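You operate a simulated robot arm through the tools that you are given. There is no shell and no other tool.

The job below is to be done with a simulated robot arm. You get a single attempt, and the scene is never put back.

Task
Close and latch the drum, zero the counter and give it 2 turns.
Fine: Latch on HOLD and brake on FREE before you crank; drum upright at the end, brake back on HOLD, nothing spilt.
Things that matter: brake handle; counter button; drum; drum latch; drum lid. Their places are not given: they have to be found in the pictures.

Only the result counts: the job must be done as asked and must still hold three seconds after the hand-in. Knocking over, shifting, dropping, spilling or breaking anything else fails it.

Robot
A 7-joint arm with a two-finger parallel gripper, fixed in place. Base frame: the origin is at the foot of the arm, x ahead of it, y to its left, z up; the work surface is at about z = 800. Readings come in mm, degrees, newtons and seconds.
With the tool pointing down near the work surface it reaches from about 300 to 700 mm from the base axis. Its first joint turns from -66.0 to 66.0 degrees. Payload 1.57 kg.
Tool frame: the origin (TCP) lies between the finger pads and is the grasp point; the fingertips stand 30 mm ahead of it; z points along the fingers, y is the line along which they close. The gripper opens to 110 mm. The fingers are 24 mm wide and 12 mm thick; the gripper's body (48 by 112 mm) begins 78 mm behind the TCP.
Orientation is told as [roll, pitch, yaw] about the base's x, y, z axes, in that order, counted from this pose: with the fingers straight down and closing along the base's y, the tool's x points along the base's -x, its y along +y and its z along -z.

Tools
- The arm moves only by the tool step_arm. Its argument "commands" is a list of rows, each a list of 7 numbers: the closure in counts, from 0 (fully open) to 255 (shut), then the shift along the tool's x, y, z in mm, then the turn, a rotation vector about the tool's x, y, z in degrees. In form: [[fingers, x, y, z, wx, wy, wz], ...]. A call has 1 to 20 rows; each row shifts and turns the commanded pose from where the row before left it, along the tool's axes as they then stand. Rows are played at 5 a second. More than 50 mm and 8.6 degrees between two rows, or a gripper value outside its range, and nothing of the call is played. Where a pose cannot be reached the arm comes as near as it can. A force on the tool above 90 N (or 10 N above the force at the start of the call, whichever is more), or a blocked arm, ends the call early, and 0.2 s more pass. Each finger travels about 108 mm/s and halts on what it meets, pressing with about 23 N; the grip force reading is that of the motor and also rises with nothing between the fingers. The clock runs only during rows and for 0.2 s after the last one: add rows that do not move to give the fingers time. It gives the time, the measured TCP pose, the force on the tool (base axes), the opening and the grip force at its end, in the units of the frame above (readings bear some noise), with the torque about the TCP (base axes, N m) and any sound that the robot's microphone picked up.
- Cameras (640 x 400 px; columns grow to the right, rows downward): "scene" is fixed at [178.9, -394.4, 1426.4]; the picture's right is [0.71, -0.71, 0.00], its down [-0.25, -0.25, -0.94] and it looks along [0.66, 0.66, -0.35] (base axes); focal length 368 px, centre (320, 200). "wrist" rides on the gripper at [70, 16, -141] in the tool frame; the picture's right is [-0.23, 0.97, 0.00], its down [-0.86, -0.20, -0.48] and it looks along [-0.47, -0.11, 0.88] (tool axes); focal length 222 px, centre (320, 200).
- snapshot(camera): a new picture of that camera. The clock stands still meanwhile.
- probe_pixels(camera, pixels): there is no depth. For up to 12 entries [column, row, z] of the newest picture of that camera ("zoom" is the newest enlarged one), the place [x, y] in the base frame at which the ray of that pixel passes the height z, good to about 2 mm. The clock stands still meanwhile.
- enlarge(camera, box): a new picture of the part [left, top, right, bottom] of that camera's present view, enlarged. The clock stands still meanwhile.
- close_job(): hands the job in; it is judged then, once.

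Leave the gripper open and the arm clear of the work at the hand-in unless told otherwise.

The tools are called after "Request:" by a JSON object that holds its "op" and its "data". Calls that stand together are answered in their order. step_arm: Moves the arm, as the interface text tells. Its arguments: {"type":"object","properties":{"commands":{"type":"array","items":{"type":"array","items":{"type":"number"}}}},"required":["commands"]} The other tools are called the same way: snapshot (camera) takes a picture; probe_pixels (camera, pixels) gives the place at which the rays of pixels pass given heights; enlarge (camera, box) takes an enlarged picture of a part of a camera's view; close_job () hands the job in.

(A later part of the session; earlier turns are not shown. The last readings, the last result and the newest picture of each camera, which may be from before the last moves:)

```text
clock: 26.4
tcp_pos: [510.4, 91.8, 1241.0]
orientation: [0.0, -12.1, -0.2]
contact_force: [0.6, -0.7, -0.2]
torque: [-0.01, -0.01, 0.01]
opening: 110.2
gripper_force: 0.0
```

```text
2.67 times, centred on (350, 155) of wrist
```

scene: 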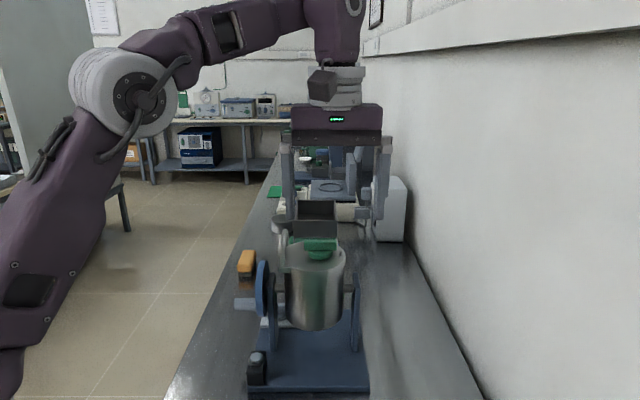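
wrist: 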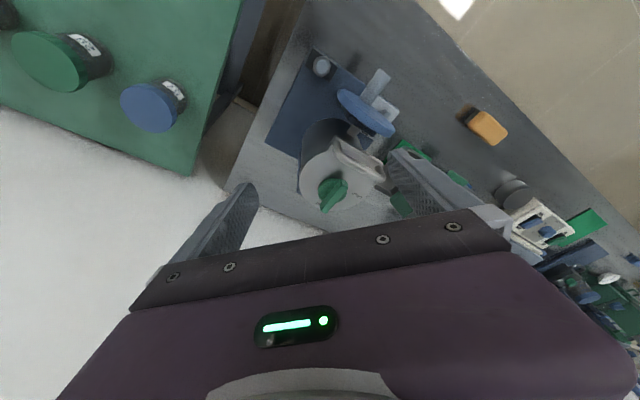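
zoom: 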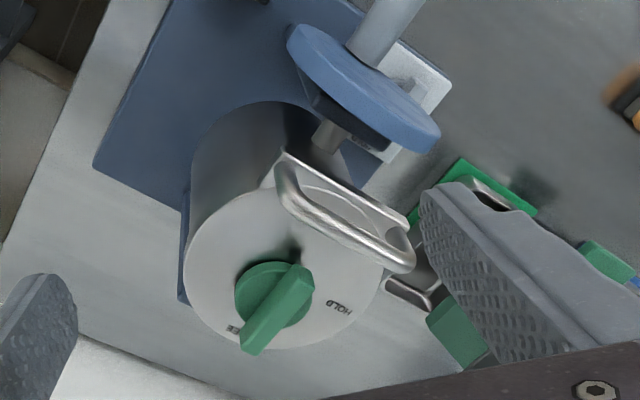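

Now I see from above: the green bar points to FREE (lower left), and HOLD is at (335,308) in the zoom, i.e. 90° counter-clockwise from above. I'll triangulate the latch bar's centre using both cameras.

Request:
{"op": "probe_pixels", "data": {"camera": "wrist", "pixels": [[333.1, 195.8, 1070], [333.1, 195.8, 1090], [342.5, 180.5, 1080], [323.8, 211.2, 1080], [349, 181, 1055], [355.6, 195.5, 1055]]}}

Request:
{"op": "probe_pixels", "data": {"camera": "scene", "pixels": [[320.9, 241.1, 1070], [320.9, 241.1, 1090], [304.8, 240.8, 1080], [337.2, 240.8, 1080], [321, 250.8, 1065], [321, 259.5, 1055]]}}

Request:
{"op": "enlarge", "data": {"camera": "wrist", "box": [300, 150, 380, 225]}}

```text
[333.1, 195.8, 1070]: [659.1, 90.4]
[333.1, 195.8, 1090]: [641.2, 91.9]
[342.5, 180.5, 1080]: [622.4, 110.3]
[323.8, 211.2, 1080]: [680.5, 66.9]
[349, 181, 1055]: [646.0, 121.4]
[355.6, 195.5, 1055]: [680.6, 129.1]
```

```text
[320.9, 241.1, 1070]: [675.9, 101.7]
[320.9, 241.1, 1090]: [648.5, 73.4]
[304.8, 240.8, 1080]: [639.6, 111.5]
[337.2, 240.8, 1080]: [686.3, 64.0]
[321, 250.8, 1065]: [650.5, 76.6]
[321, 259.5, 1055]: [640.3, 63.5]
```

```text
5.33 times, centred on (340, 188) of wrist
```

zoom: 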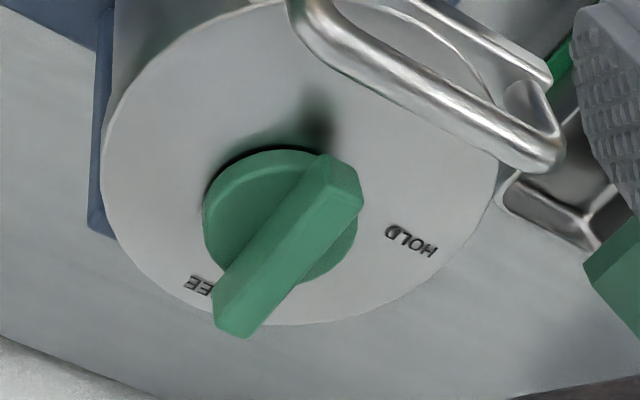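

The latch hub seems offset about 13 mm toward the hinge from the drum axis. I'll enlarge more strongly to locate the top face of the bar precisely.

Request:
{"op": "enlarge", "data": {"camera": "wrist", "box": [314, 172, 354, 217]}}

Request:
{"op": "enlarge", "data": {"camera": "scene", "box": [298, 232, 344, 262]}}

```text
8.89 times, centred on (334, 194) of wrist
```

zoom: 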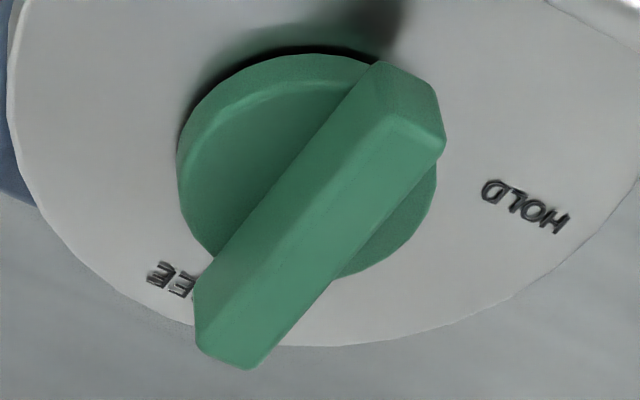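

```text
13.33 times, centred on (321, 247) of scene
```

zoom: 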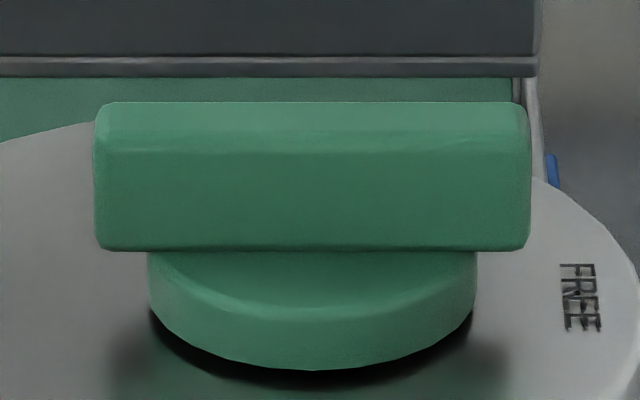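

Top face centre of the bar: wrist (333.9,198.6), scene (320.5,241.5). I'll probe these at two heights.

Request:
{"op": "probe_pixels", "data": {"camera": "wrist", "pixels": [[333.9, 198.6, 1075], [333.9, 198.6, 1095], [329.5, 207, 1063], [332.2, 190, 1063], [318, 190, 1063], [347.2, 191, 1063]]}}

Request:
{"op": "probe_pixels", "data": {"camera": "scene", "pixels": [[320.5, 241.5, 1075], [320.5, 241.5, 1095], [308.3, 250, 1060], [332.6, 250, 1060], [320.5, 259.8, 1053]]}}

```text
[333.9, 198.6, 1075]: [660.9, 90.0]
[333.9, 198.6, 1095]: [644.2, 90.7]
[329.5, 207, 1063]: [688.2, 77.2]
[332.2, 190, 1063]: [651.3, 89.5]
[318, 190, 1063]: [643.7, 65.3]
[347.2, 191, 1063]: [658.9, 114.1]
```

```text
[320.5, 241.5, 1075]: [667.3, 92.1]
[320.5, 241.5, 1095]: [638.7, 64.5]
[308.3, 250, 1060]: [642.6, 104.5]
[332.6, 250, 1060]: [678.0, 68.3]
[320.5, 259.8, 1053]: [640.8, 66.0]
```

Bar centre about (659,89), bar top z≈1078, bar bottom ≈1061. I'll yaw the tool to -45° (fingers closing across the bar), tilt to 22° for reach, and move to a standoff about 60 mm back along the tool axis.

Request:
{"op": "step_arm", "data": {"commands": [[0, 0, 0, 0, 1.56, 0, 7.34], [0, 0, 0, 0, 1.56, 0, 7.34], [0, 0, 0, 0, 1.56, 0, 7.34], [0, 0, 0, 0, 1.56, 0, 7.34], [0, 0, 0, 0, 1.56, 0, 7.34], [0, 0, 0, 0, 1.56, 0, 7.34], [0, 0, 0, 0, 0, -5, 0], [0, 0, 0, 0, 0, -5, 0], [0, -11.2, 25.8, 28.65, 0, 0, 0], [0, -11.2, 25.8, 28.65, 0, 0, 0], [0, -11.2, 25.8, 28.65, 0, 0, 0], [0, -11.2, 25.8, 28.65, 0, 0, 0], [0, 0, 0, 0, 0, 0, 0]]}}

Request:
{"op": "snapshot", "data": {"camera": "wrist"}}

Request:
{"op": "snapshot", "data": {"camera": "scene"}}

```text
clock: 29.2
tcp_pos: [644.8, 103.0, 1152.7]
orientation: [0.1, -22.1, -45.1]
contact_force: [0.4, 0.1, -0.2]
torque: [0.01, 0.0, 0.01]
opening: 110.1
gripper_force: 0.0
```

```text
taken
```

wrist: 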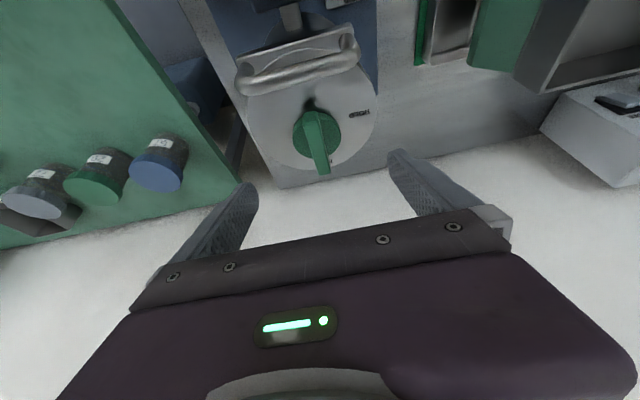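

```text
taken
```

scene: 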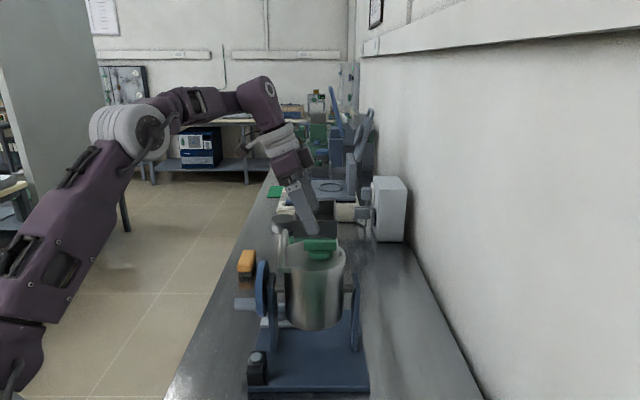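

Good view: the latch bar is at (318,140), handle clear behind. I'll enlarge and re-measure the bar's centre before descending.

Request:
{"op": "enlarge", "data": {"camera": "wrist", "box": [280, 100, 360, 180]}}

Request:
{"op": "probe_pixels", "data": {"camera": "wrist", "pixels": [[316, 115, 1078], [322, 170, 1078]]}}

```text
5.00 times, centred on (320, 140) of wrist
```

zoom: 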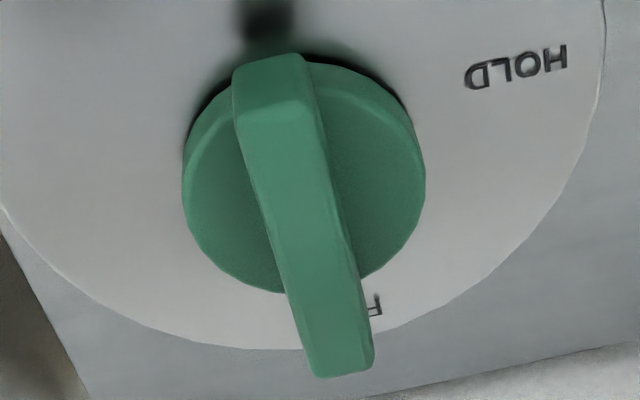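

```text
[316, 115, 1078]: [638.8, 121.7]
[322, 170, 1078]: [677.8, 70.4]
```

I'll probe the top-face centre (309,238 in the zoom) and its ends.

Request:
{"op": "probe_pixels", "data": {"camera": "zoom", "pixels": [[309, 238, 1078], [274, 107, 1078], [344, 370, 1078], [304, 178, 1060], [183, 170, 1056], [425, 170, 1056]]}}

```text
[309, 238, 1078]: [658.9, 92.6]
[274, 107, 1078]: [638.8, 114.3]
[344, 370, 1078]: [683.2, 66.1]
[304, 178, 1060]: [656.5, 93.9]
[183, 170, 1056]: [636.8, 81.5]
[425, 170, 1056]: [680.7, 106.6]
```

The bar centre is at about (659,91). I'll descend ~59 mm along the tool so the fingers straddle the bar (TCP z≈1096, tips just above the hub).

Request:
{"op": "step_arm", "data": {"commands": [[0, 1.1, 0.5, 14.8, 0, 0, 0], [0, 1.1, 0.5, 14.8, 0, 0, 0], [0, 1.1, 0.5, 14.8, 0, 0, 0], [0, 1.2, 0.5, 14.7, 0, 0, 0], [0, 0, 0, 0, 0, 0, 0]]}}

Request:
{"op": "snapshot", "data": {"camera": "wrist"}}

Request:
{"op": "enlarge", "data": {"camera": "scene", "box": [260, 190, 380, 290]}}

```text
clock: 30.4
tcp_pos: [656.8, 92.5, 1094.7]
orientation: [0.0, -22.0, -45.0]
contact_force: [-0.9, 0.0, -0.1]
torque: [-0.01, 0.01, 0.01]
opening: 110.1
gripper_force: 0.1
```

```text
taken
```

wrist: 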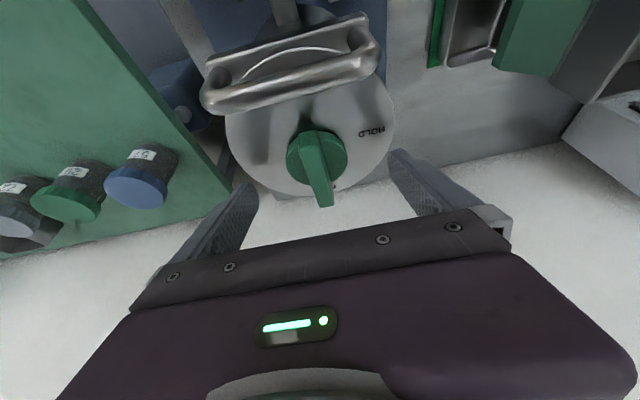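

```text
4.00 times, centred on (320, 240) of scene
```

zoom: 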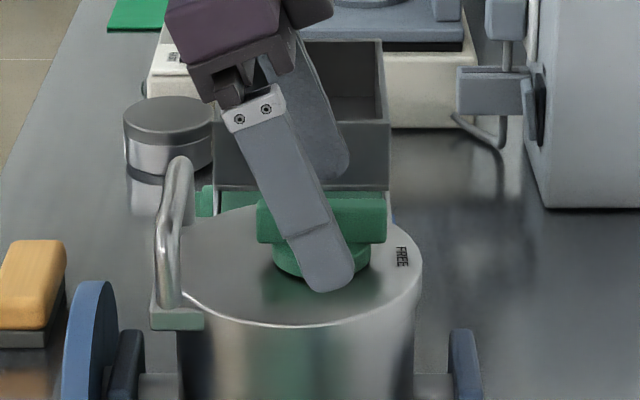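

The fingers are on both sides of the bar with no contact. I'll close them on the bar.

Request:
{"op": "step_arm", "data": {"commands": [[255, 0, 0, 0, 0, 0, 0], [255, 0, 0, 0, 0, 0, 0], [255, 0, 0, 0, 0, 0, 0], [255, 0, 0, 0, 0, 0, 0]]}}

Request:
{"op": "snapshot", "data": {"camera": "wrist"}}

Request:
{"op": "enlarge", "data": {"camera": "scene", "box": [260, 190, 380, 290]}}

```text
clock: 31.4
tcp_pos: [657.1, 91.8, 1093.4]
orientation: [0.0, -22.1, -45.1]
contact_force: [-2.0, -0.7, 0.4]
torque: [-0.03, 0.1, 0.05]
opening: 14.7
gripper_force: 31.0
```

```text
taken
```

wrist: 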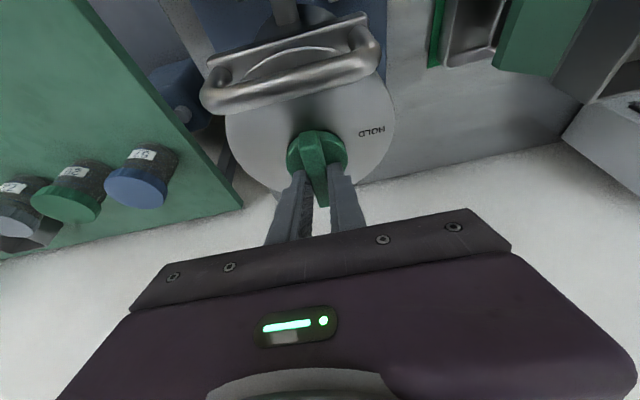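

```text
4.00 times, centred on (320, 240) of scene
```

zoom: 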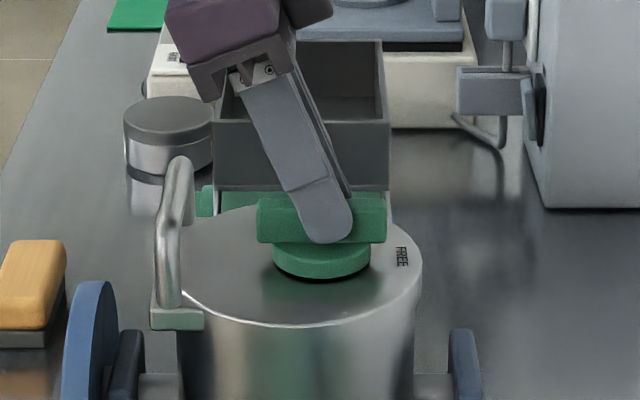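

The bar is gripped (opening 14.7 mm). I'll rotate the tool counter-clockwise (about the vertical) 45° first, watching force.

Request:
{"op": "step_arm", "data": {"commands": [[255, 0, 0, 0, -2.82, 0, -6.95], [255, 0, 0, 0, -2.82, 0, -6.95], [255, 0, 0, 0, -2.82, 0, -6.95], [255, 0, 0, 0, -2.82, 0, -6.95], [255, 0, 0, 0, -2.82, 0, -6.95], [255, 0, 0, 0, -2.82, 0, -6.95], [255, 0, 0, 0, 0, 0, 0]]}}

Request:
{"op": "snapshot", "data": {"camera": "wrist"}}

Request:
{"op": "enlarge", "data": {"camera": "scene", "box": [260, 190, 380, 290]}}

```text
clock: 33.0
tcp_pos: [657.2, 91.1, 1095.6]
orientation: [0.0, -21.9, 0.0]
contact_force: [-7.3, -16.5, -9.9]
torque: [-0.74, 1.12, -0.06]
opening: 14.9
gripper_force: 30.4
```

```text
taken
```

wrist: 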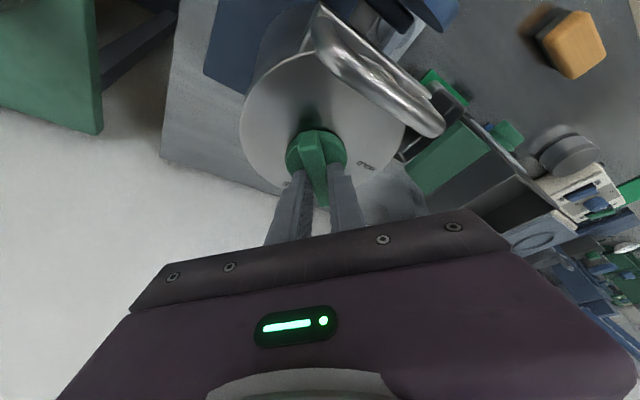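

```text
4.00 times, centred on (320, 240) of scene
```

zoom: 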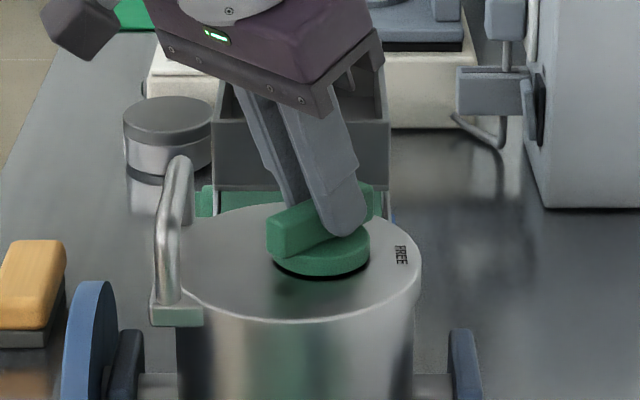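

The latch is turning with the fingers (now 45°). Side force of about 18 N shows my axis is a few mm off; I'll shift 3 mm to relieve it and turn another 45°.

Request:
{"op": "step_arm", "data": {"commands": [[255, 1.4, -2.5, -0.6, -2.82, 0, -6.95], [255, 0, 0, 0, -2.82, 0, -6.95], [255, 0, 0, 0, -2.82, 0, -6.95], [255, 0, 0, 0, -2.82, 0, -6.95], [255, 0, 0, 0, 0, 0, 0]]}}

Request:
{"op": "enlarge", "data": {"camera": "scene", "box": [260, 190, 380, 290]}}

```text
clock: 34.2
tcp_pos: [658.7, 89.8, 1095.1]
orientation: [-0.1, -22.3, 29.9]
contact_force: [14.8, -19.0, -10.1]
torque: [-0.63, -0.27, -0.08]
opening: 15.0
gripper_force: 31.0
```

```text
4.00 times, centred on (320, 240) of scene
```

zoom: 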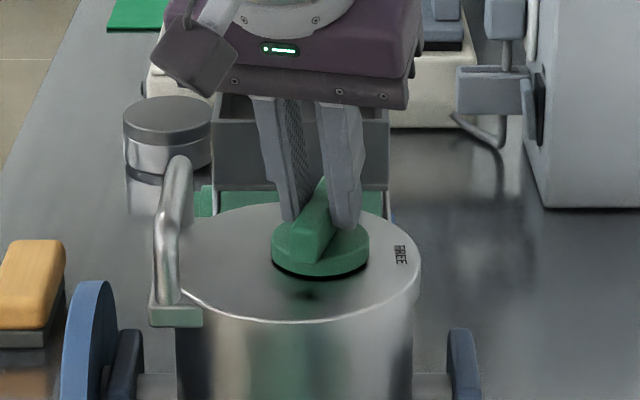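

Turned 75° now; the pull is toward the hinge side, so I'll shift 4 mm that way and turn the last 15° plus a touch.

Request:
{"op": "step_arm", "data": {"commands": [[255, -0.8, -4.5, 0.3, -2.82, 0, -6.95], [255, 0, 0, 0, -2.82, 0, -6.95], [255, 0, 0, 0, 0, 0, 0]]}}

Request:
{"op": "enlarge", "data": {"camera": "scene", "box": [260, 190, 380, 290]}}

Request:
{"op": "enlarge", "data": {"camera": "wrist", "box": [220, 60, 420, 240]}}

```text
clock: 35.0
tcp_pos: [659.5, 87.4, 1095.6]
orientation: [0.2, -22.2, 45.0]
contact_force: [-6.7, -5.0, 2.6]
torque: [-0.74, 0.78, -0.02]
opening: 14.8
gripper_force: 30.4
```

```text
4.00 times, centred on (320, 240) of scene
```

zoom: 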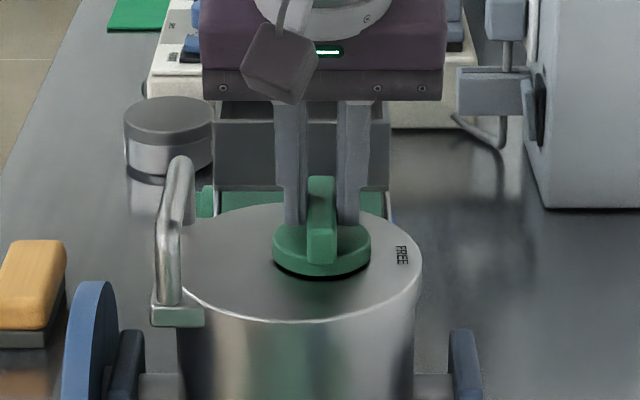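

```text
2.22 times, centred on (320, 150) of wrist
```

zoom: 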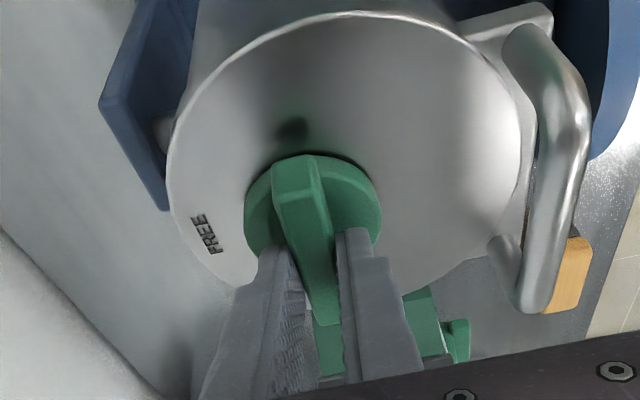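

The bar now stands 90° from FREE, toward where HOLD is. I'll try 5° more to feel whether there is a stop.

Request:
{"op": "step_arm", "data": {"commands": [[255, 0, 0, 0, -1.9, 0, -4.6], [255, 0, 0, 0, 0, 0, 0]]}}

```text
clock: 35.6
tcp_pos: [660.4, 88.2, 1095.0]
orientation: [0.2, -22.2, 49.8]
contact_force: [-3.2, -0.8, 2.8]
torque: [-0.13, -0.08, -1.03]
opening: 16.3
gripper_force: 31.9
```

There is a stop (torque -1.0 N·m, opening grew), so the latch is at its HOLD end. I'll open the fingers here and then back out along the tool axis.

Request:
{"op": "step_arm", "data": {"commands": [[150, 0, 0, 0, 0, 0, 0], [50, 0, 0, 0, 0, 0, 0], [0, 0, 0, 0, 0, 0, 0], [0, 0, 0, 0, 0, 0, 0], [0, 0, 0, -20, 0, 0, 0], [0, 0, 0, -20, 0, 0, 0], [0, 0, 0, -25, 0, 0, 0], [0, 0, 0, -25, 0, 0, 0], [0, 0, 0, 0, 0, 0, 0]]}}

Request:
{"op": "snapshot", "data": {"camera": "wrist"}}

Request:
{"op": "enlarge", "data": {"camera": "wrist", "box": [250, 60, 410, 190]}}

Request:
{"op": "enlarge", "data": {"camera": "scene", "box": [260, 210, 380, 290]}}

```text
clock: 37.6
tcp_pos: [636.8, 61.5, 1178.3]
orientation: [0.1, -22.1, 49.9]
contact_force: [0.0, 0.9, 0.0]
torque: [0.01, 0.0, 0.01]
opening: 110.2
gripper_force: 0.0
```

```text
taken
```

wrist: 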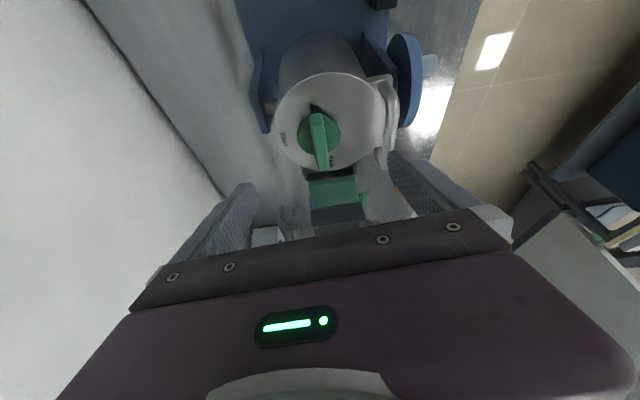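

```text
3.08 times, centred on (330, 125) of wrist
```

zoom: 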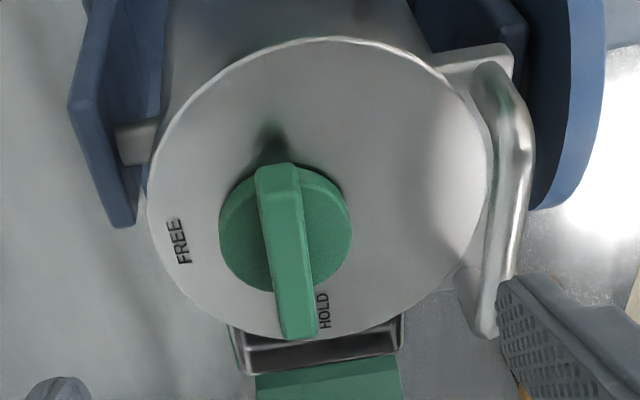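

```text
5.00 times, centred on (320, 250) of scene
```

zoom: 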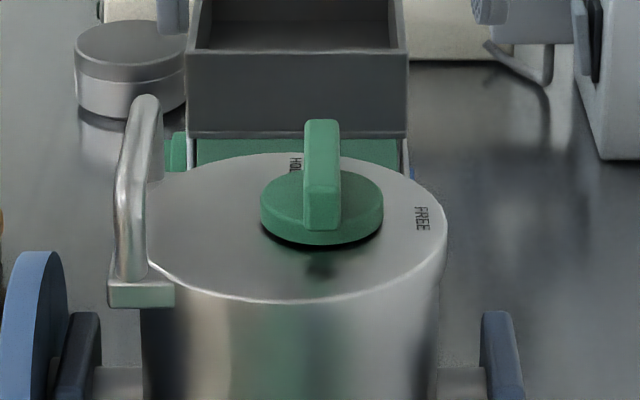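

The latch is on HOLD with the lid flush. Next is the brake: its white plate lies behind the wheel on the left side. I'll back up and level the tool (yaw 0, vertical), to view the brake from above.

Request:
{"op": "step_arm", "data": {"commands": [[0, 18.2, 29.9, -21.8, 0, 0, 0], [0, 18.2, 29.9, -21.8, 0, 0, 0], [0, 18.2, 29.9, -21.8, 0, 0, 0], [0, 0, 0, 0, 3.125, 0, 7.725], [0, 0, 0, 0, 3.125, 0, 7.725], [0, 0, 0, 0, 3.125, 0, 7.725], [0, 0, 0, 0, 3.125, 0, 7.725], [0, 0, 0, 0, 3.125, 0, 7.725], [0, 0, 0, 0, 3.125, 0, 7.725], [0, 0, 0, 0, 0, 7.3, 0], [0, 0, 0, 0, 0, 7.3, 0], [0, 0, 0, 0, 0, 7.3, 0], [0, 5, 46, 0, 0, 0, 0], [0, 5, 46, 0, 0, 0, 0], [0, 5, 46, 0, 0, 0, 0], [0, 0, 0, 40, 0, 0, 0], [0, 0, 0, 30, 0, 0, 0], [0, 0, 0, 0, 0, 0, 0]]}}

Request:
{"op": "snapshot", "data": {"camera": "wrist"}}

Request:
{"op": "snapshot", "data": {"camera": "scene"}}

```text
clock: 41.4
tcp_pos: [506.6, 201.2, 1148.5]
orientation: [0.2, -0.1, -0.1]
contact_force: [0.3, -0.6, 0.0]
torque: [-0.01, 0.0, 0.05]
opening: 109.9
gripper_force: 0.0
```

```text
taken
```

wrist: 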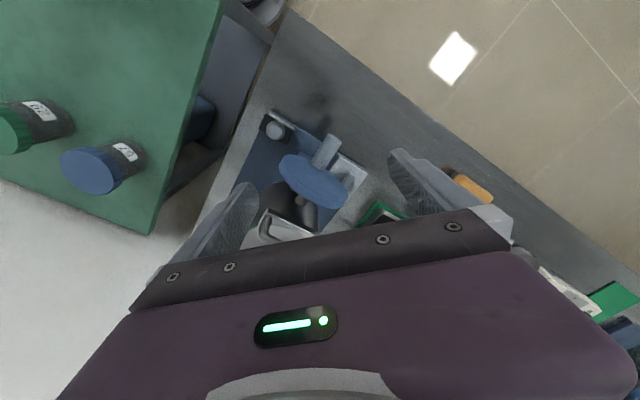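

```text
taken
```

scene: 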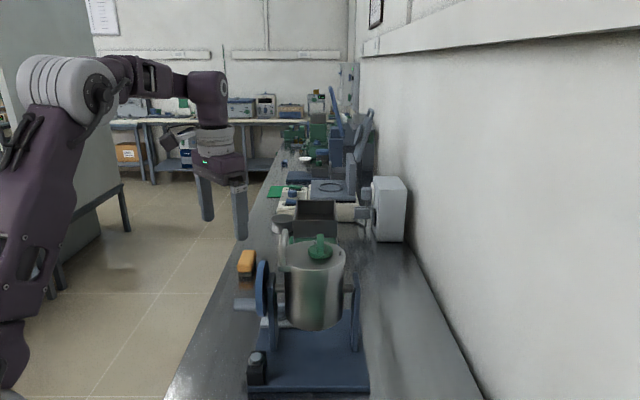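

I now see the wheel (315,180), button (275,130) and the white brake plate at (348,172). I'll enlarge that region.

Request:
{"op": "enlarge", "data": {"camera": "wrist", "box": [260, 100, 400, 230]}}

Request:
{"op": "enlarge", "data": {"camera": "wrist", "box": [300, 130, 380, 210]}}

Request:
{"op": "enlarge", "data": {"camera": "wrist", "box": [260, 100, 310, 150]}}

```text
3.08 times, centred on (330, 165) of wrist
```

zoom: 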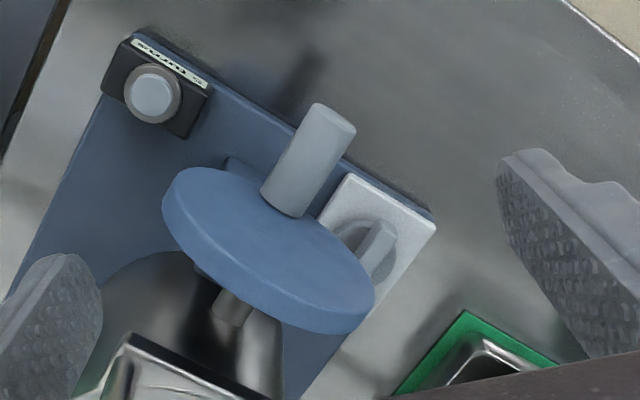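

```text
5.00 times, centred on (340, 170) of wrist
```

zoom: 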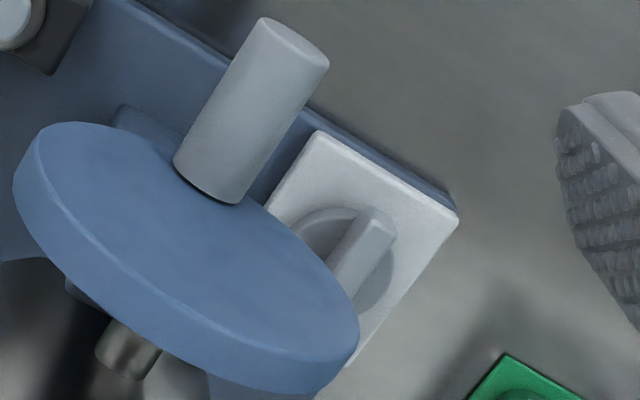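

```text
8.00 times, centred on (285, 125) of wrist
```

zoom: 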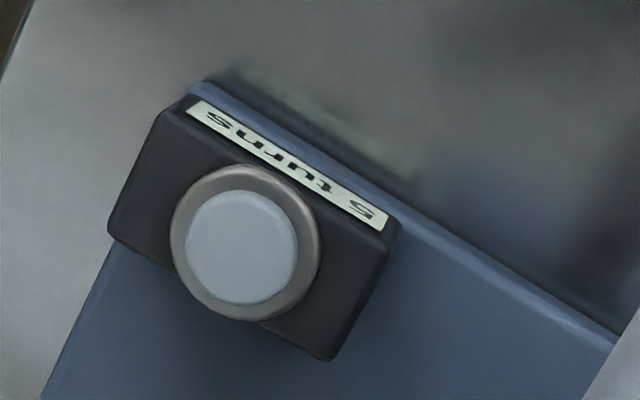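

The counter shows "5 turns". The brake is a grey knob with a bar on a white plate, half hidden below the wheel. I'll probe the plate corners and button position.

Request:
{"op": "probe_pixels", "data": {"camera": "wrist", "pixels": [[340, 156, 822], [363.6, 173, 822], [345, 203, 822], [351, 174, 850], [343, 184, 850], [275, 131.5, 860], [275, 131.5, 845], [325, 160, 930], [336, 143, 930]]}}

Request:
{"op": "enlarge", "data": {"camera": "scene", "box": [235, 290, 315, 345]}}

```text
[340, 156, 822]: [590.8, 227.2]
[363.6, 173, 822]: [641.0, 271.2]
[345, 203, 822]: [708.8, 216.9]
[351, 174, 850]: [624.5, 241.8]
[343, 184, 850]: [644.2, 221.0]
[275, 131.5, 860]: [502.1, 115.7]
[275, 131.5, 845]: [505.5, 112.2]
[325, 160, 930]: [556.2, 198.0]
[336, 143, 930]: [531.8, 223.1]
```

```text
7.27 times, centred on (275, 318) of scene
```

zoom: 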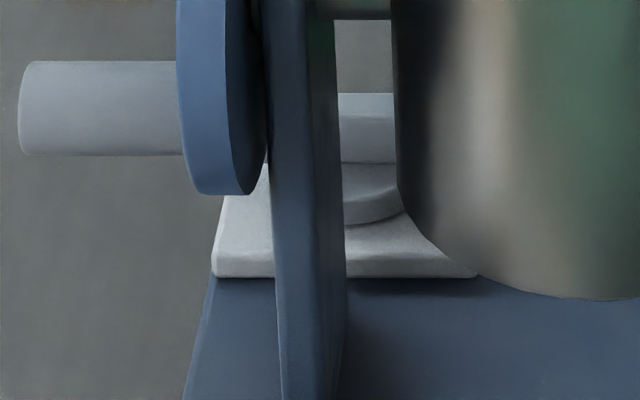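

Plate spans roughly u 258–348, v 578–645 (centre ≈ (647,218)), close behind the wheel. To see the labels and lever direction I'll look from the left-far side: move to (520,290,1080) and yaw -60°.

Request:
{"op": "step_arm", "data": {"commands": [[0, -5, 30, 23, 0, 0, 0], [0, -5, 30, 23, 0, 0, 0], [0, -4, 29, 22, 0, 0, 0], [0, 0, 0, 0, 0, 0, 7.5], [0, 0, 0, 0, 0, 0, 7.5], [0, 0, 0, 0, 0, 0, 7.5], [0, 0, 0, 0, 0, 0, 7.5], [0, 0, 0, 0, 0, 0, 7.5], [0, 0, 0, 0, 0, 0, 7.5], [0, 0, 0, 0, 0, 0, 7.5], [0, 0, 0, 0, 0, 0, 7.5], [0, 0, 0, 0, 0, 0, 0]]}}

Request:
{"op": "snapshot", "data": {"camera": "wrist"}}

Request:
{"op": "enlarge", "data": {"camera": "wrist", "box": [300, 110, 430, 230]}}

```text
clock: 44.0
tcp_pos: [520.9, 287.8, 1080.6]
orientation: [0.1, 0.1, -60.2]
contact_force: [0.3, 0.2, 0.3]
torque: [-0.01, -0.04, -0.03]
opening: 110.1
gripper_force: 0.0
```

```text
taken
```

wrist: 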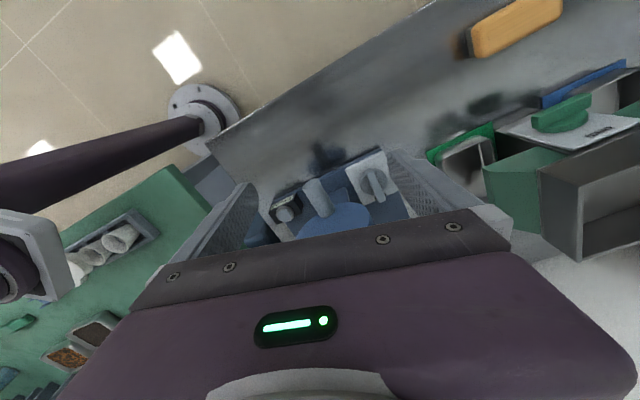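

```text
3.33 times, centred on (365, 170) of wrist
```

zoom: 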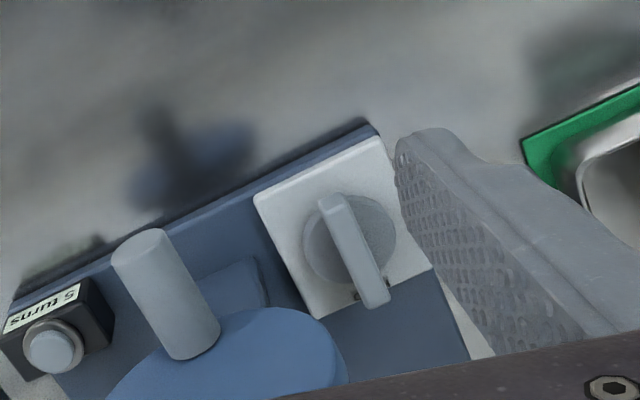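

The knob's bar points at a label (HOLD) at (357,293); the other side of the plate is hidden by the finger. I'll yaw back 15° to uncover the rest of the plate.

Request:
{"op": "step_arm", "data": {"commands": [[0, 0, 0, 0, 0, 0, -7.5], [0, 0, 0, 0, 0, 0, -7.5], [0, 0, 0, 0, 0, 0, 0]]}}

Request:
{"op": "snapshot", "data": {"camera": "wrist"}}

Request:
{"op": "enlarge", "data": {"camera": "wrist", "box": [310, 130, 410, 215]}}

```text
clock: 44.8
tcp_pos: [519.5, 288.1, 1081.9]
orientation: [0.3, 0.0, -45.1]
contact_force: [-0.1, 0.3, -0.5]
torque: [-0.01, 0.0, 0.02]
opening: 109.8
gripper_force: 0.1
```

```text
taken
```

wrist: 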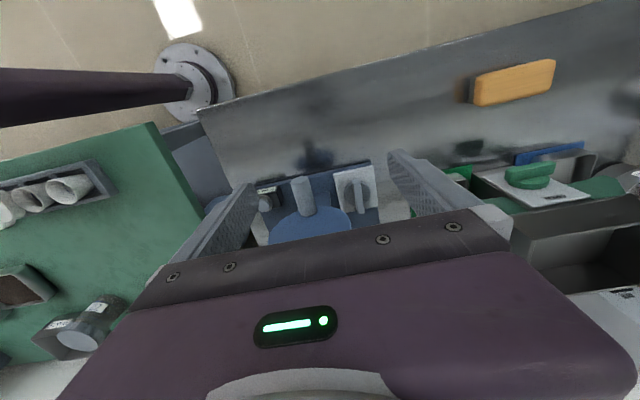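

```text
4.71 times, centred on (360, 172) of wrist
```

zoom: 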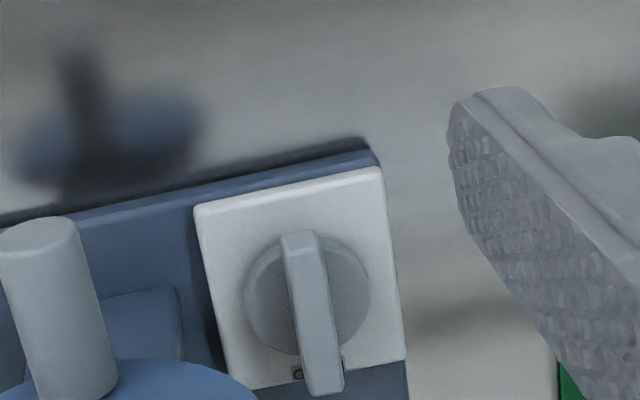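

I'll enlarge the bar's end to read the label marks on either side of it.

Request:
{"op": "enlarge", "data": {"camera": "wrist", "box": [345, 195, 375, 218]}}

Request:
{"op": "enlarge", "data": {"camera": "wrist", "box": [332, 165, 382, 200]}}

```text
16.00 times, centred on (360, 206) of wrist
```

zoom: 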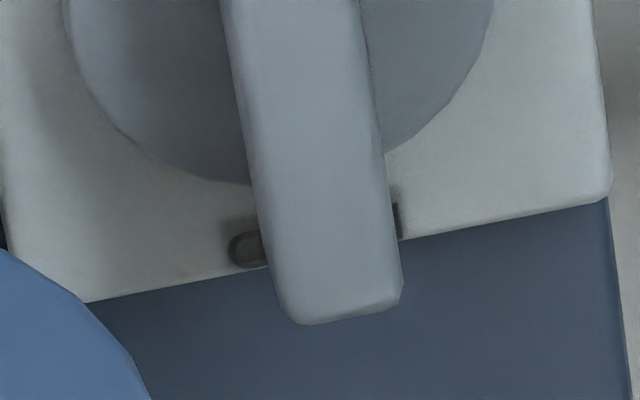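

```text
11.43 times, centred on (357, 182) of wrist
```

zoom: 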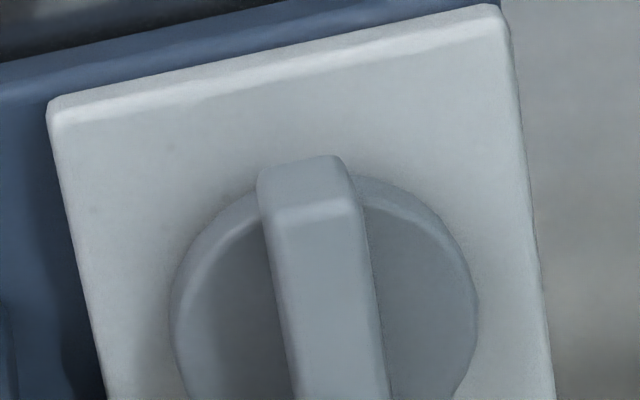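

The visible label at the bar's end is HOLD; no FREE label is visible yet. I'll probe plate corners, hub and bar ends to fix the geometry.

Request:
{"op": "probe_pixels", "data": {"camera": "wrist", "pixels": [[333.5, 174.1, 822], [373.8, 165.6, 822], [378.5, 206, 822], [340.9, 213.4, 822], [357.2, 192.2, 834], [355.5, 185.4, 850], [361, 213, 850], [355.5, 209.5, 822], [365.3, 207.5, 822]]}}

```text
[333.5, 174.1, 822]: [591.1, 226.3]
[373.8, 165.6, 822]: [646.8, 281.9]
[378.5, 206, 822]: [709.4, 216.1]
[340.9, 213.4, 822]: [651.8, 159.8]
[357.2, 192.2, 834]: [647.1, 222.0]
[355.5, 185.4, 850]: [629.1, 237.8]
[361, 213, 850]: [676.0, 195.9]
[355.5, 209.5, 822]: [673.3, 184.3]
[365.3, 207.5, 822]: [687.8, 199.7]
```

The plate spans u 258–349, v 576–656, with hub at its centre (about (649,221)). I'll zoom strongly on the plate's left and right edges to look for a FREE label.

Request:
{"op": "enlarge", "data": {"camera": "wrist", "box": [328, 170, 358, 215]}}

Request:
{"op": "enlarge", "data": {"camera": "wrist", "box": [360, 160, 390, 212]}}

```text
8.89 times, centred on (343, 192) of wrist
```

zoom: 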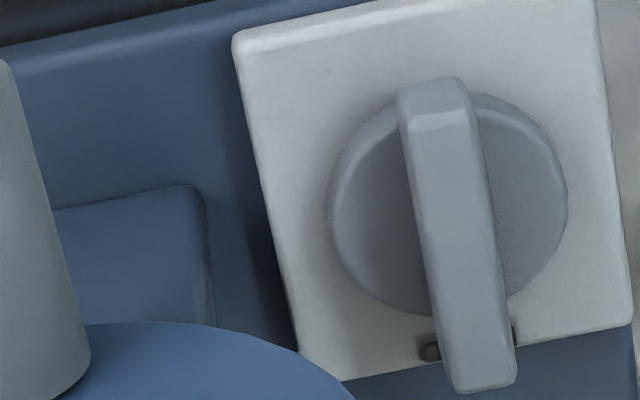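

```text
7.69 times, centred on (375, 186) of wrist
```

zoom: 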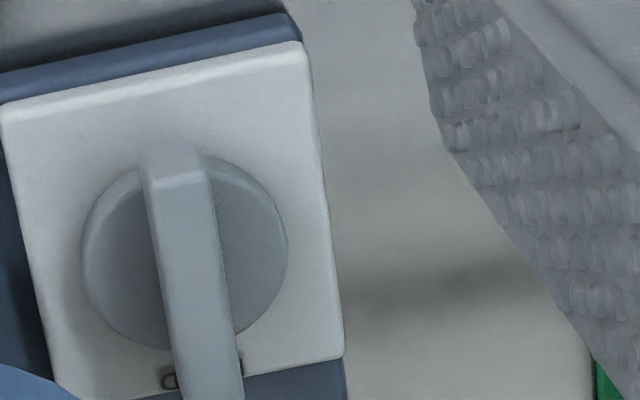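

No FREE label can be seen on the plate, so I will feel which way the knob turns. I'll tilt the tool 50° (pointing away over the plate and down), narrow the fingers to ~44 mm, and move to a standoff in front of the knob bar, passing beside the peg.

Request:
{"op": "step_arm", "data": {"commands": [[153, 0, 0, 0, 0, -8.35, 0], [153, 0, 0, 0, 0, -8.35, 0], [153, 0, 0, 0, 0, -8.35, 0], [153, 0, 0, 0, 0, -8.35, 0], [153, 0, 0, 0, 0, -8.35, 0], [153, 0, 0, 0, 0, -8.35, 0], [153, 20.25, 10.75, 37.7, 0, 0, 0], [153, 20.25, 10.75, 37.7, 0, 0, 0], [153, 20.25, 10.75, 37.7, 0, 0, 0], [153, 20.25, 10.75, 37.7, 0, 0, 0], [153, 0, 0, 0, 0, 0, 0]]}}

Request:
{"op": "snapshot", "data": {"camera": "wrist"}}

Request:
{"op": "snapshot", "data": {"camera": "scene"}}

```text
clock: 47.2
tcp_pos: [597.4, 272.7, 922.2]
orientation: [0.3, -50.1, -45.3]
contact_force: [-0.6, 0.5, 0.4]
torque: [0.0, -0.01, 0.0]
opening: 44.0
gripper_force: 0.1
```

```text
taken
```

wrist: 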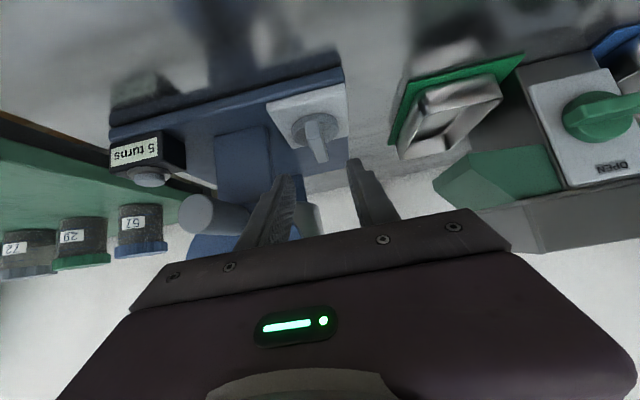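

```text
taken
```

scene: 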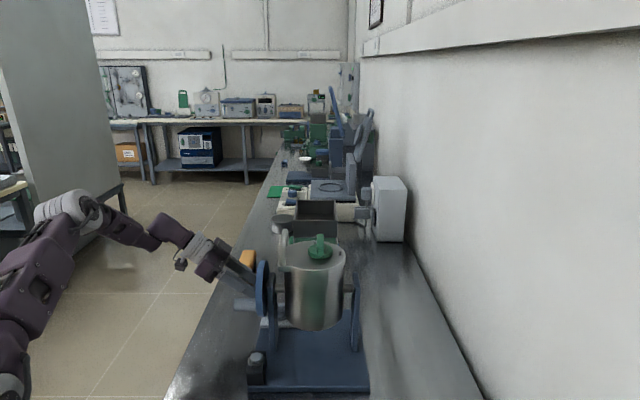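

Good view of the brake knob at (318,130) and the counter "5 turns" at (137,152). I'll enlarge the knob.

Request:
{"op": "enlarge", "data": {"camera": "wrist", "box": [260, 75, 360, 185]}}

Request:
{"op": "enlarge", "data": {"camera": "wrist", "box": [500, 30, 640, 200]}}

```text
3.64 times, centred on (310, 130) of wrist
```

zoom: 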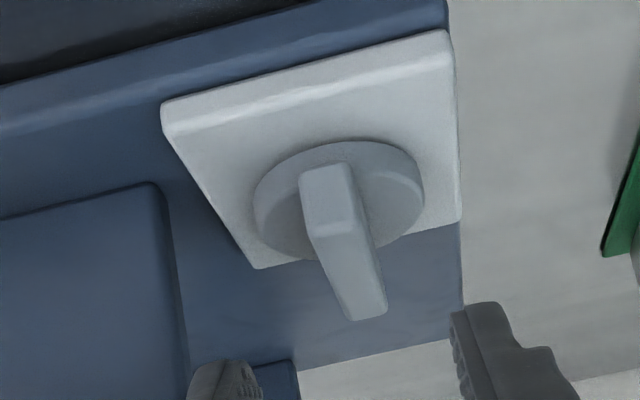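

```text
2.35 times, centred on (570, 115) of wrist
```

zoom: 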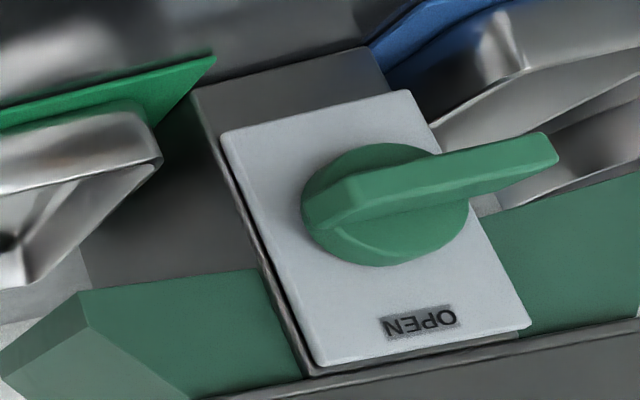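

The neighbouring knob on another device is similar (90° type). Before pushing, I'll probe the green pad/metal bin at right to be sure the tool has clearance.

Request:
{"op": "probe_pixels", "data": {"camera": "wrist", "pixels": [[388, 145, 805], [412, 80, 805], [400, 158, 840], [425, 95, 840], [497, 75, 840], [435, 185, 850], [555, 170, 850], [520, 70, 850], [345, 66, 830], [266, 104, 830]]}}

```text
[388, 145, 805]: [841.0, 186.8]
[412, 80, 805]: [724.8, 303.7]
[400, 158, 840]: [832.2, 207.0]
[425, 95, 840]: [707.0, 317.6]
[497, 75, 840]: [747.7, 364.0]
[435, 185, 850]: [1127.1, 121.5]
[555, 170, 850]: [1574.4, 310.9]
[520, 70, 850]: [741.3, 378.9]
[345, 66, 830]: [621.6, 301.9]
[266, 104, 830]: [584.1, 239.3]
```

The green pad starts at v≈727, far enough. I'll close the fingers, shift 25 mm to the far side of the bar's tail, and go down beside it.

Request:
{"op": "step_arm", "data": {"commands": [[255, 0, 12, 0, 0, 0, 0], [255, 0, 13, 0, 0, 0, 0], [255, 0, 0, 0, 0, 0, 0], [255, 10.7, 0, 26.2, 0, 0, 0], [255, 10.7, 0, 26.2, 0, 0, 0], [255, 0, 0, 0, 0, 0, 0]]}}

Request:
{"op": "snapshot", "data": {"camera": "wrist"}}

Request:
{"op": "enlarge", "data": {"camera": "wrist", "box": [250, 80, 390, 220]}}

Request:
{"op": "enlarge", "data": {"camera": "scene", "box": [220, 260, 320, 340]}}

```text
clock: 48.6
tcp_pos: [634.2, 272.1, 871.9]
orientation: [0.3, -50.1, -45.3]
contact_force: [-0.6, 0.9, 0.3]
torque: [0.01, 0.0, 0.02]
opening: 0.0
gripper_force: 21.1
```

```text
taken
```

wrist: 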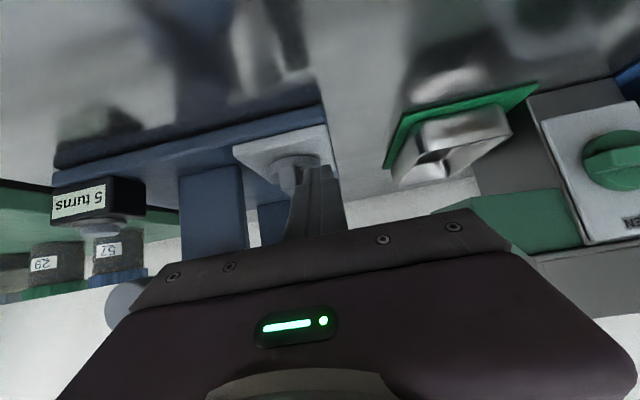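

```text
2.86 times, centred on (320, 150) of wrist
```

zoom: 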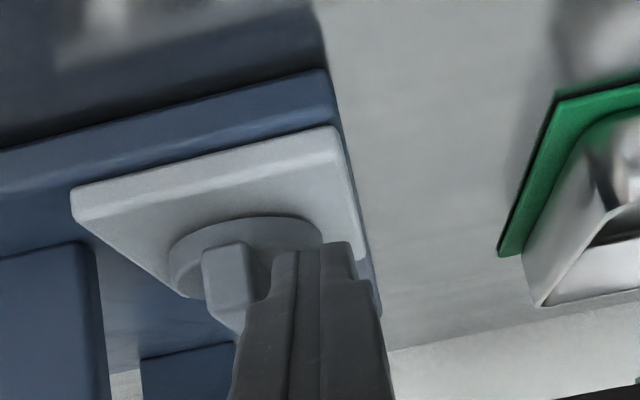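

```text
5.00 times, centred on (270, 300) of scene
```

zoom: 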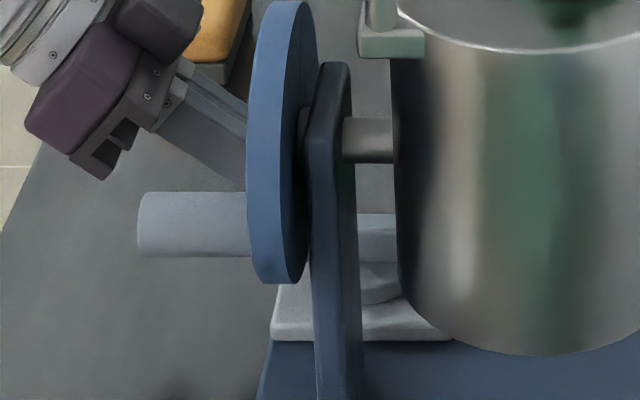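

The closed fingers are right beside the bar's tail on its far side. I'll push toward the wheel side (tool -y) 20 mm in small steps and watch the force.

Request:
{"op": "step_arm", "data": {"commands": [[255, 0, -5, 0, 0, 0, 0], [255, 0, -5, 0, 0, 0, 0], [255, 0, -4, 0, 0, 0, 0], [255, 0, -4, 0, 0, 0, 0], [255, 0, 0, 0, 0, 0, 0]]}}

Request:
{"op": "enlarge", "data": {"camera": "wrist", "box": [250, 80, 390, 220]}}

Request:
{"op": "enlarge", "data": {"camera": "scene", "box": [220, 260, 320, 340]}}

```text
clock: 49.8
tcp_pos: [621.5, 260.1, 873.2]
orientation: [0.2, -50.2, -45.3]
contact_force: [0.7, 1.2, 1.7]
torque: [-0.05, 0.0, 0.0]
opening: 0.0
gripper_force: 20.8
```

```text
2.86 times, centred on (320, 150) of wrist
```

zoom: 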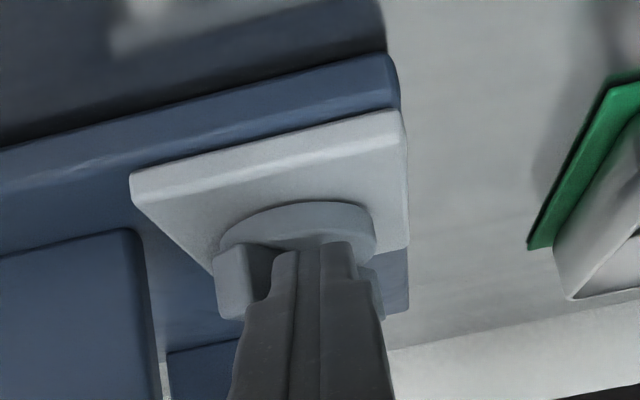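

```text
5.00 times, centred on (270, 300) of scene
```

zoom: 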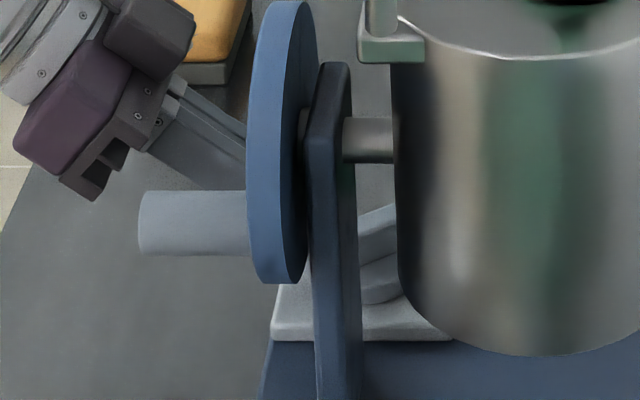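

The bar is turning counter-clockwise easily (~25°). I'll continue along the arc around the hub.

Request:
{"op": "step_arm", "data": {"commands": [[255, 0, -3, 0, 0, 0, 0], [255, -1.93, -6, 2.3, 0, 0, 0], [255, -1.93, -5.5, 2.3, 0, 0, 0], [255, -2.25, -3, 2.68, 0, 0, 0], [255, 0, 0, 0, 0, 0, 0]]}}

Request:
{"op": "enlarge", "data": {"camera": "wrist", "box": [250, 80, 390, 220]}}

Request:
{"op": "enlarge", "data": {"camera": "scene", "box": [220, 260, 320, 340]}}

```text
clock: 51.0
tcp_pos: [614.1, 242.0, 873.1]
orientation: [0.3, -50.1, -45.3]
contact_force: [0.5, 0.1, 0.6]
torque: [0.02, 0.03, -0.01]
opening: 0.1
gripper_force: 21.5
```

```text
2.86 times, centred on (320, 150) of wrist
```

zoom: 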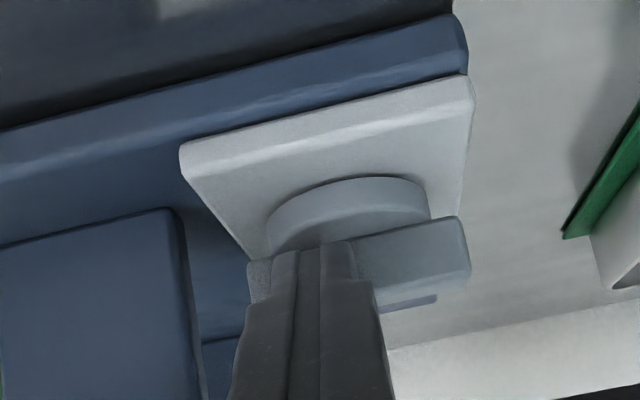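

```text
5.00 times, centred on (270, 300) of scene
```

zoom: 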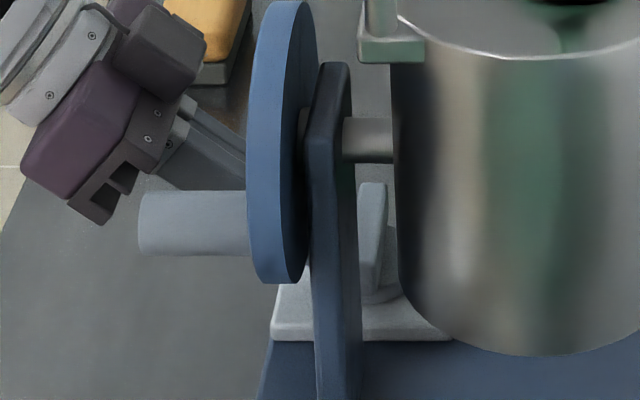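

Nearly there (~75°). I'll finish by pushing forward (+u) in small steps until the stop is felt.

Request:
{"op": "step_arm", "data": {"commands": [[255, -2.57, -2, 3.06, 0, 0, 0], [255, -2.57, -1, 3.06, 0, 0, 0], [255, -1.93, 0, 2.3, 0, 0, 0], [255, 0, 0, 0, 0, 0, 0]]}}

Request:
{"op": "enlarge", "data": {"camera": "wrist", "box": [250, 80, 390, 220]}}

Request:
{"op": "enlarge", "data": {"camera": "scene", "box": [220, 260, 320, 340]}}

```text
clock: 52.0
tcp_pos: [614.5, 239.3, 874.0]
orientation: [0.6, -49.7, -44.9]
contact_force: [-25.7, 7.7, 15.7]
torque: [-0.24, -0.03, -0.52]
opening: 0.0
gripper_force: 21.2
stopped in row 4: the force on the tool passed its limit at 91 N (the readings are from after the stop); the commanded pose is now the measured one
```

```text
2.86 times, centred on (320, 150) of wrist
```

zoom: 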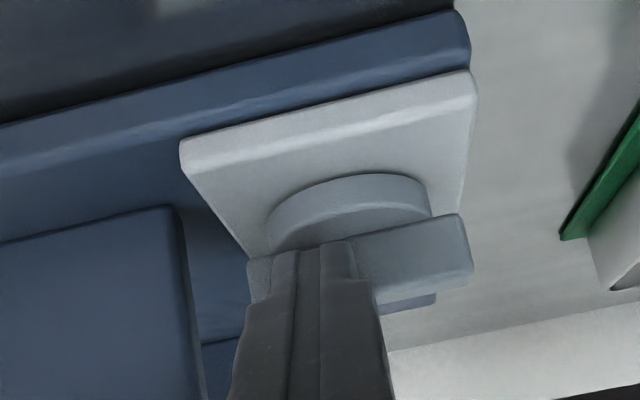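

```text
5.00 times, centred on (270, 300) of scene
```

zoom: 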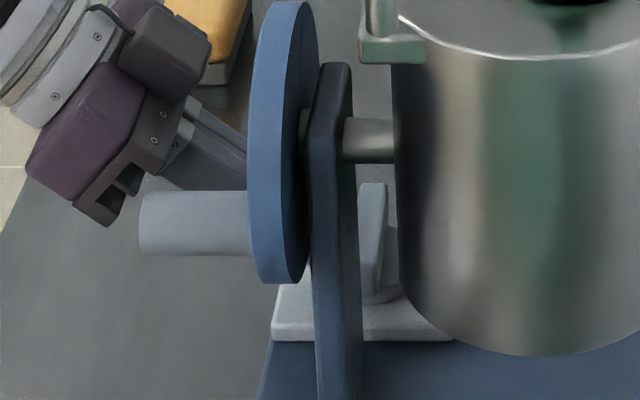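

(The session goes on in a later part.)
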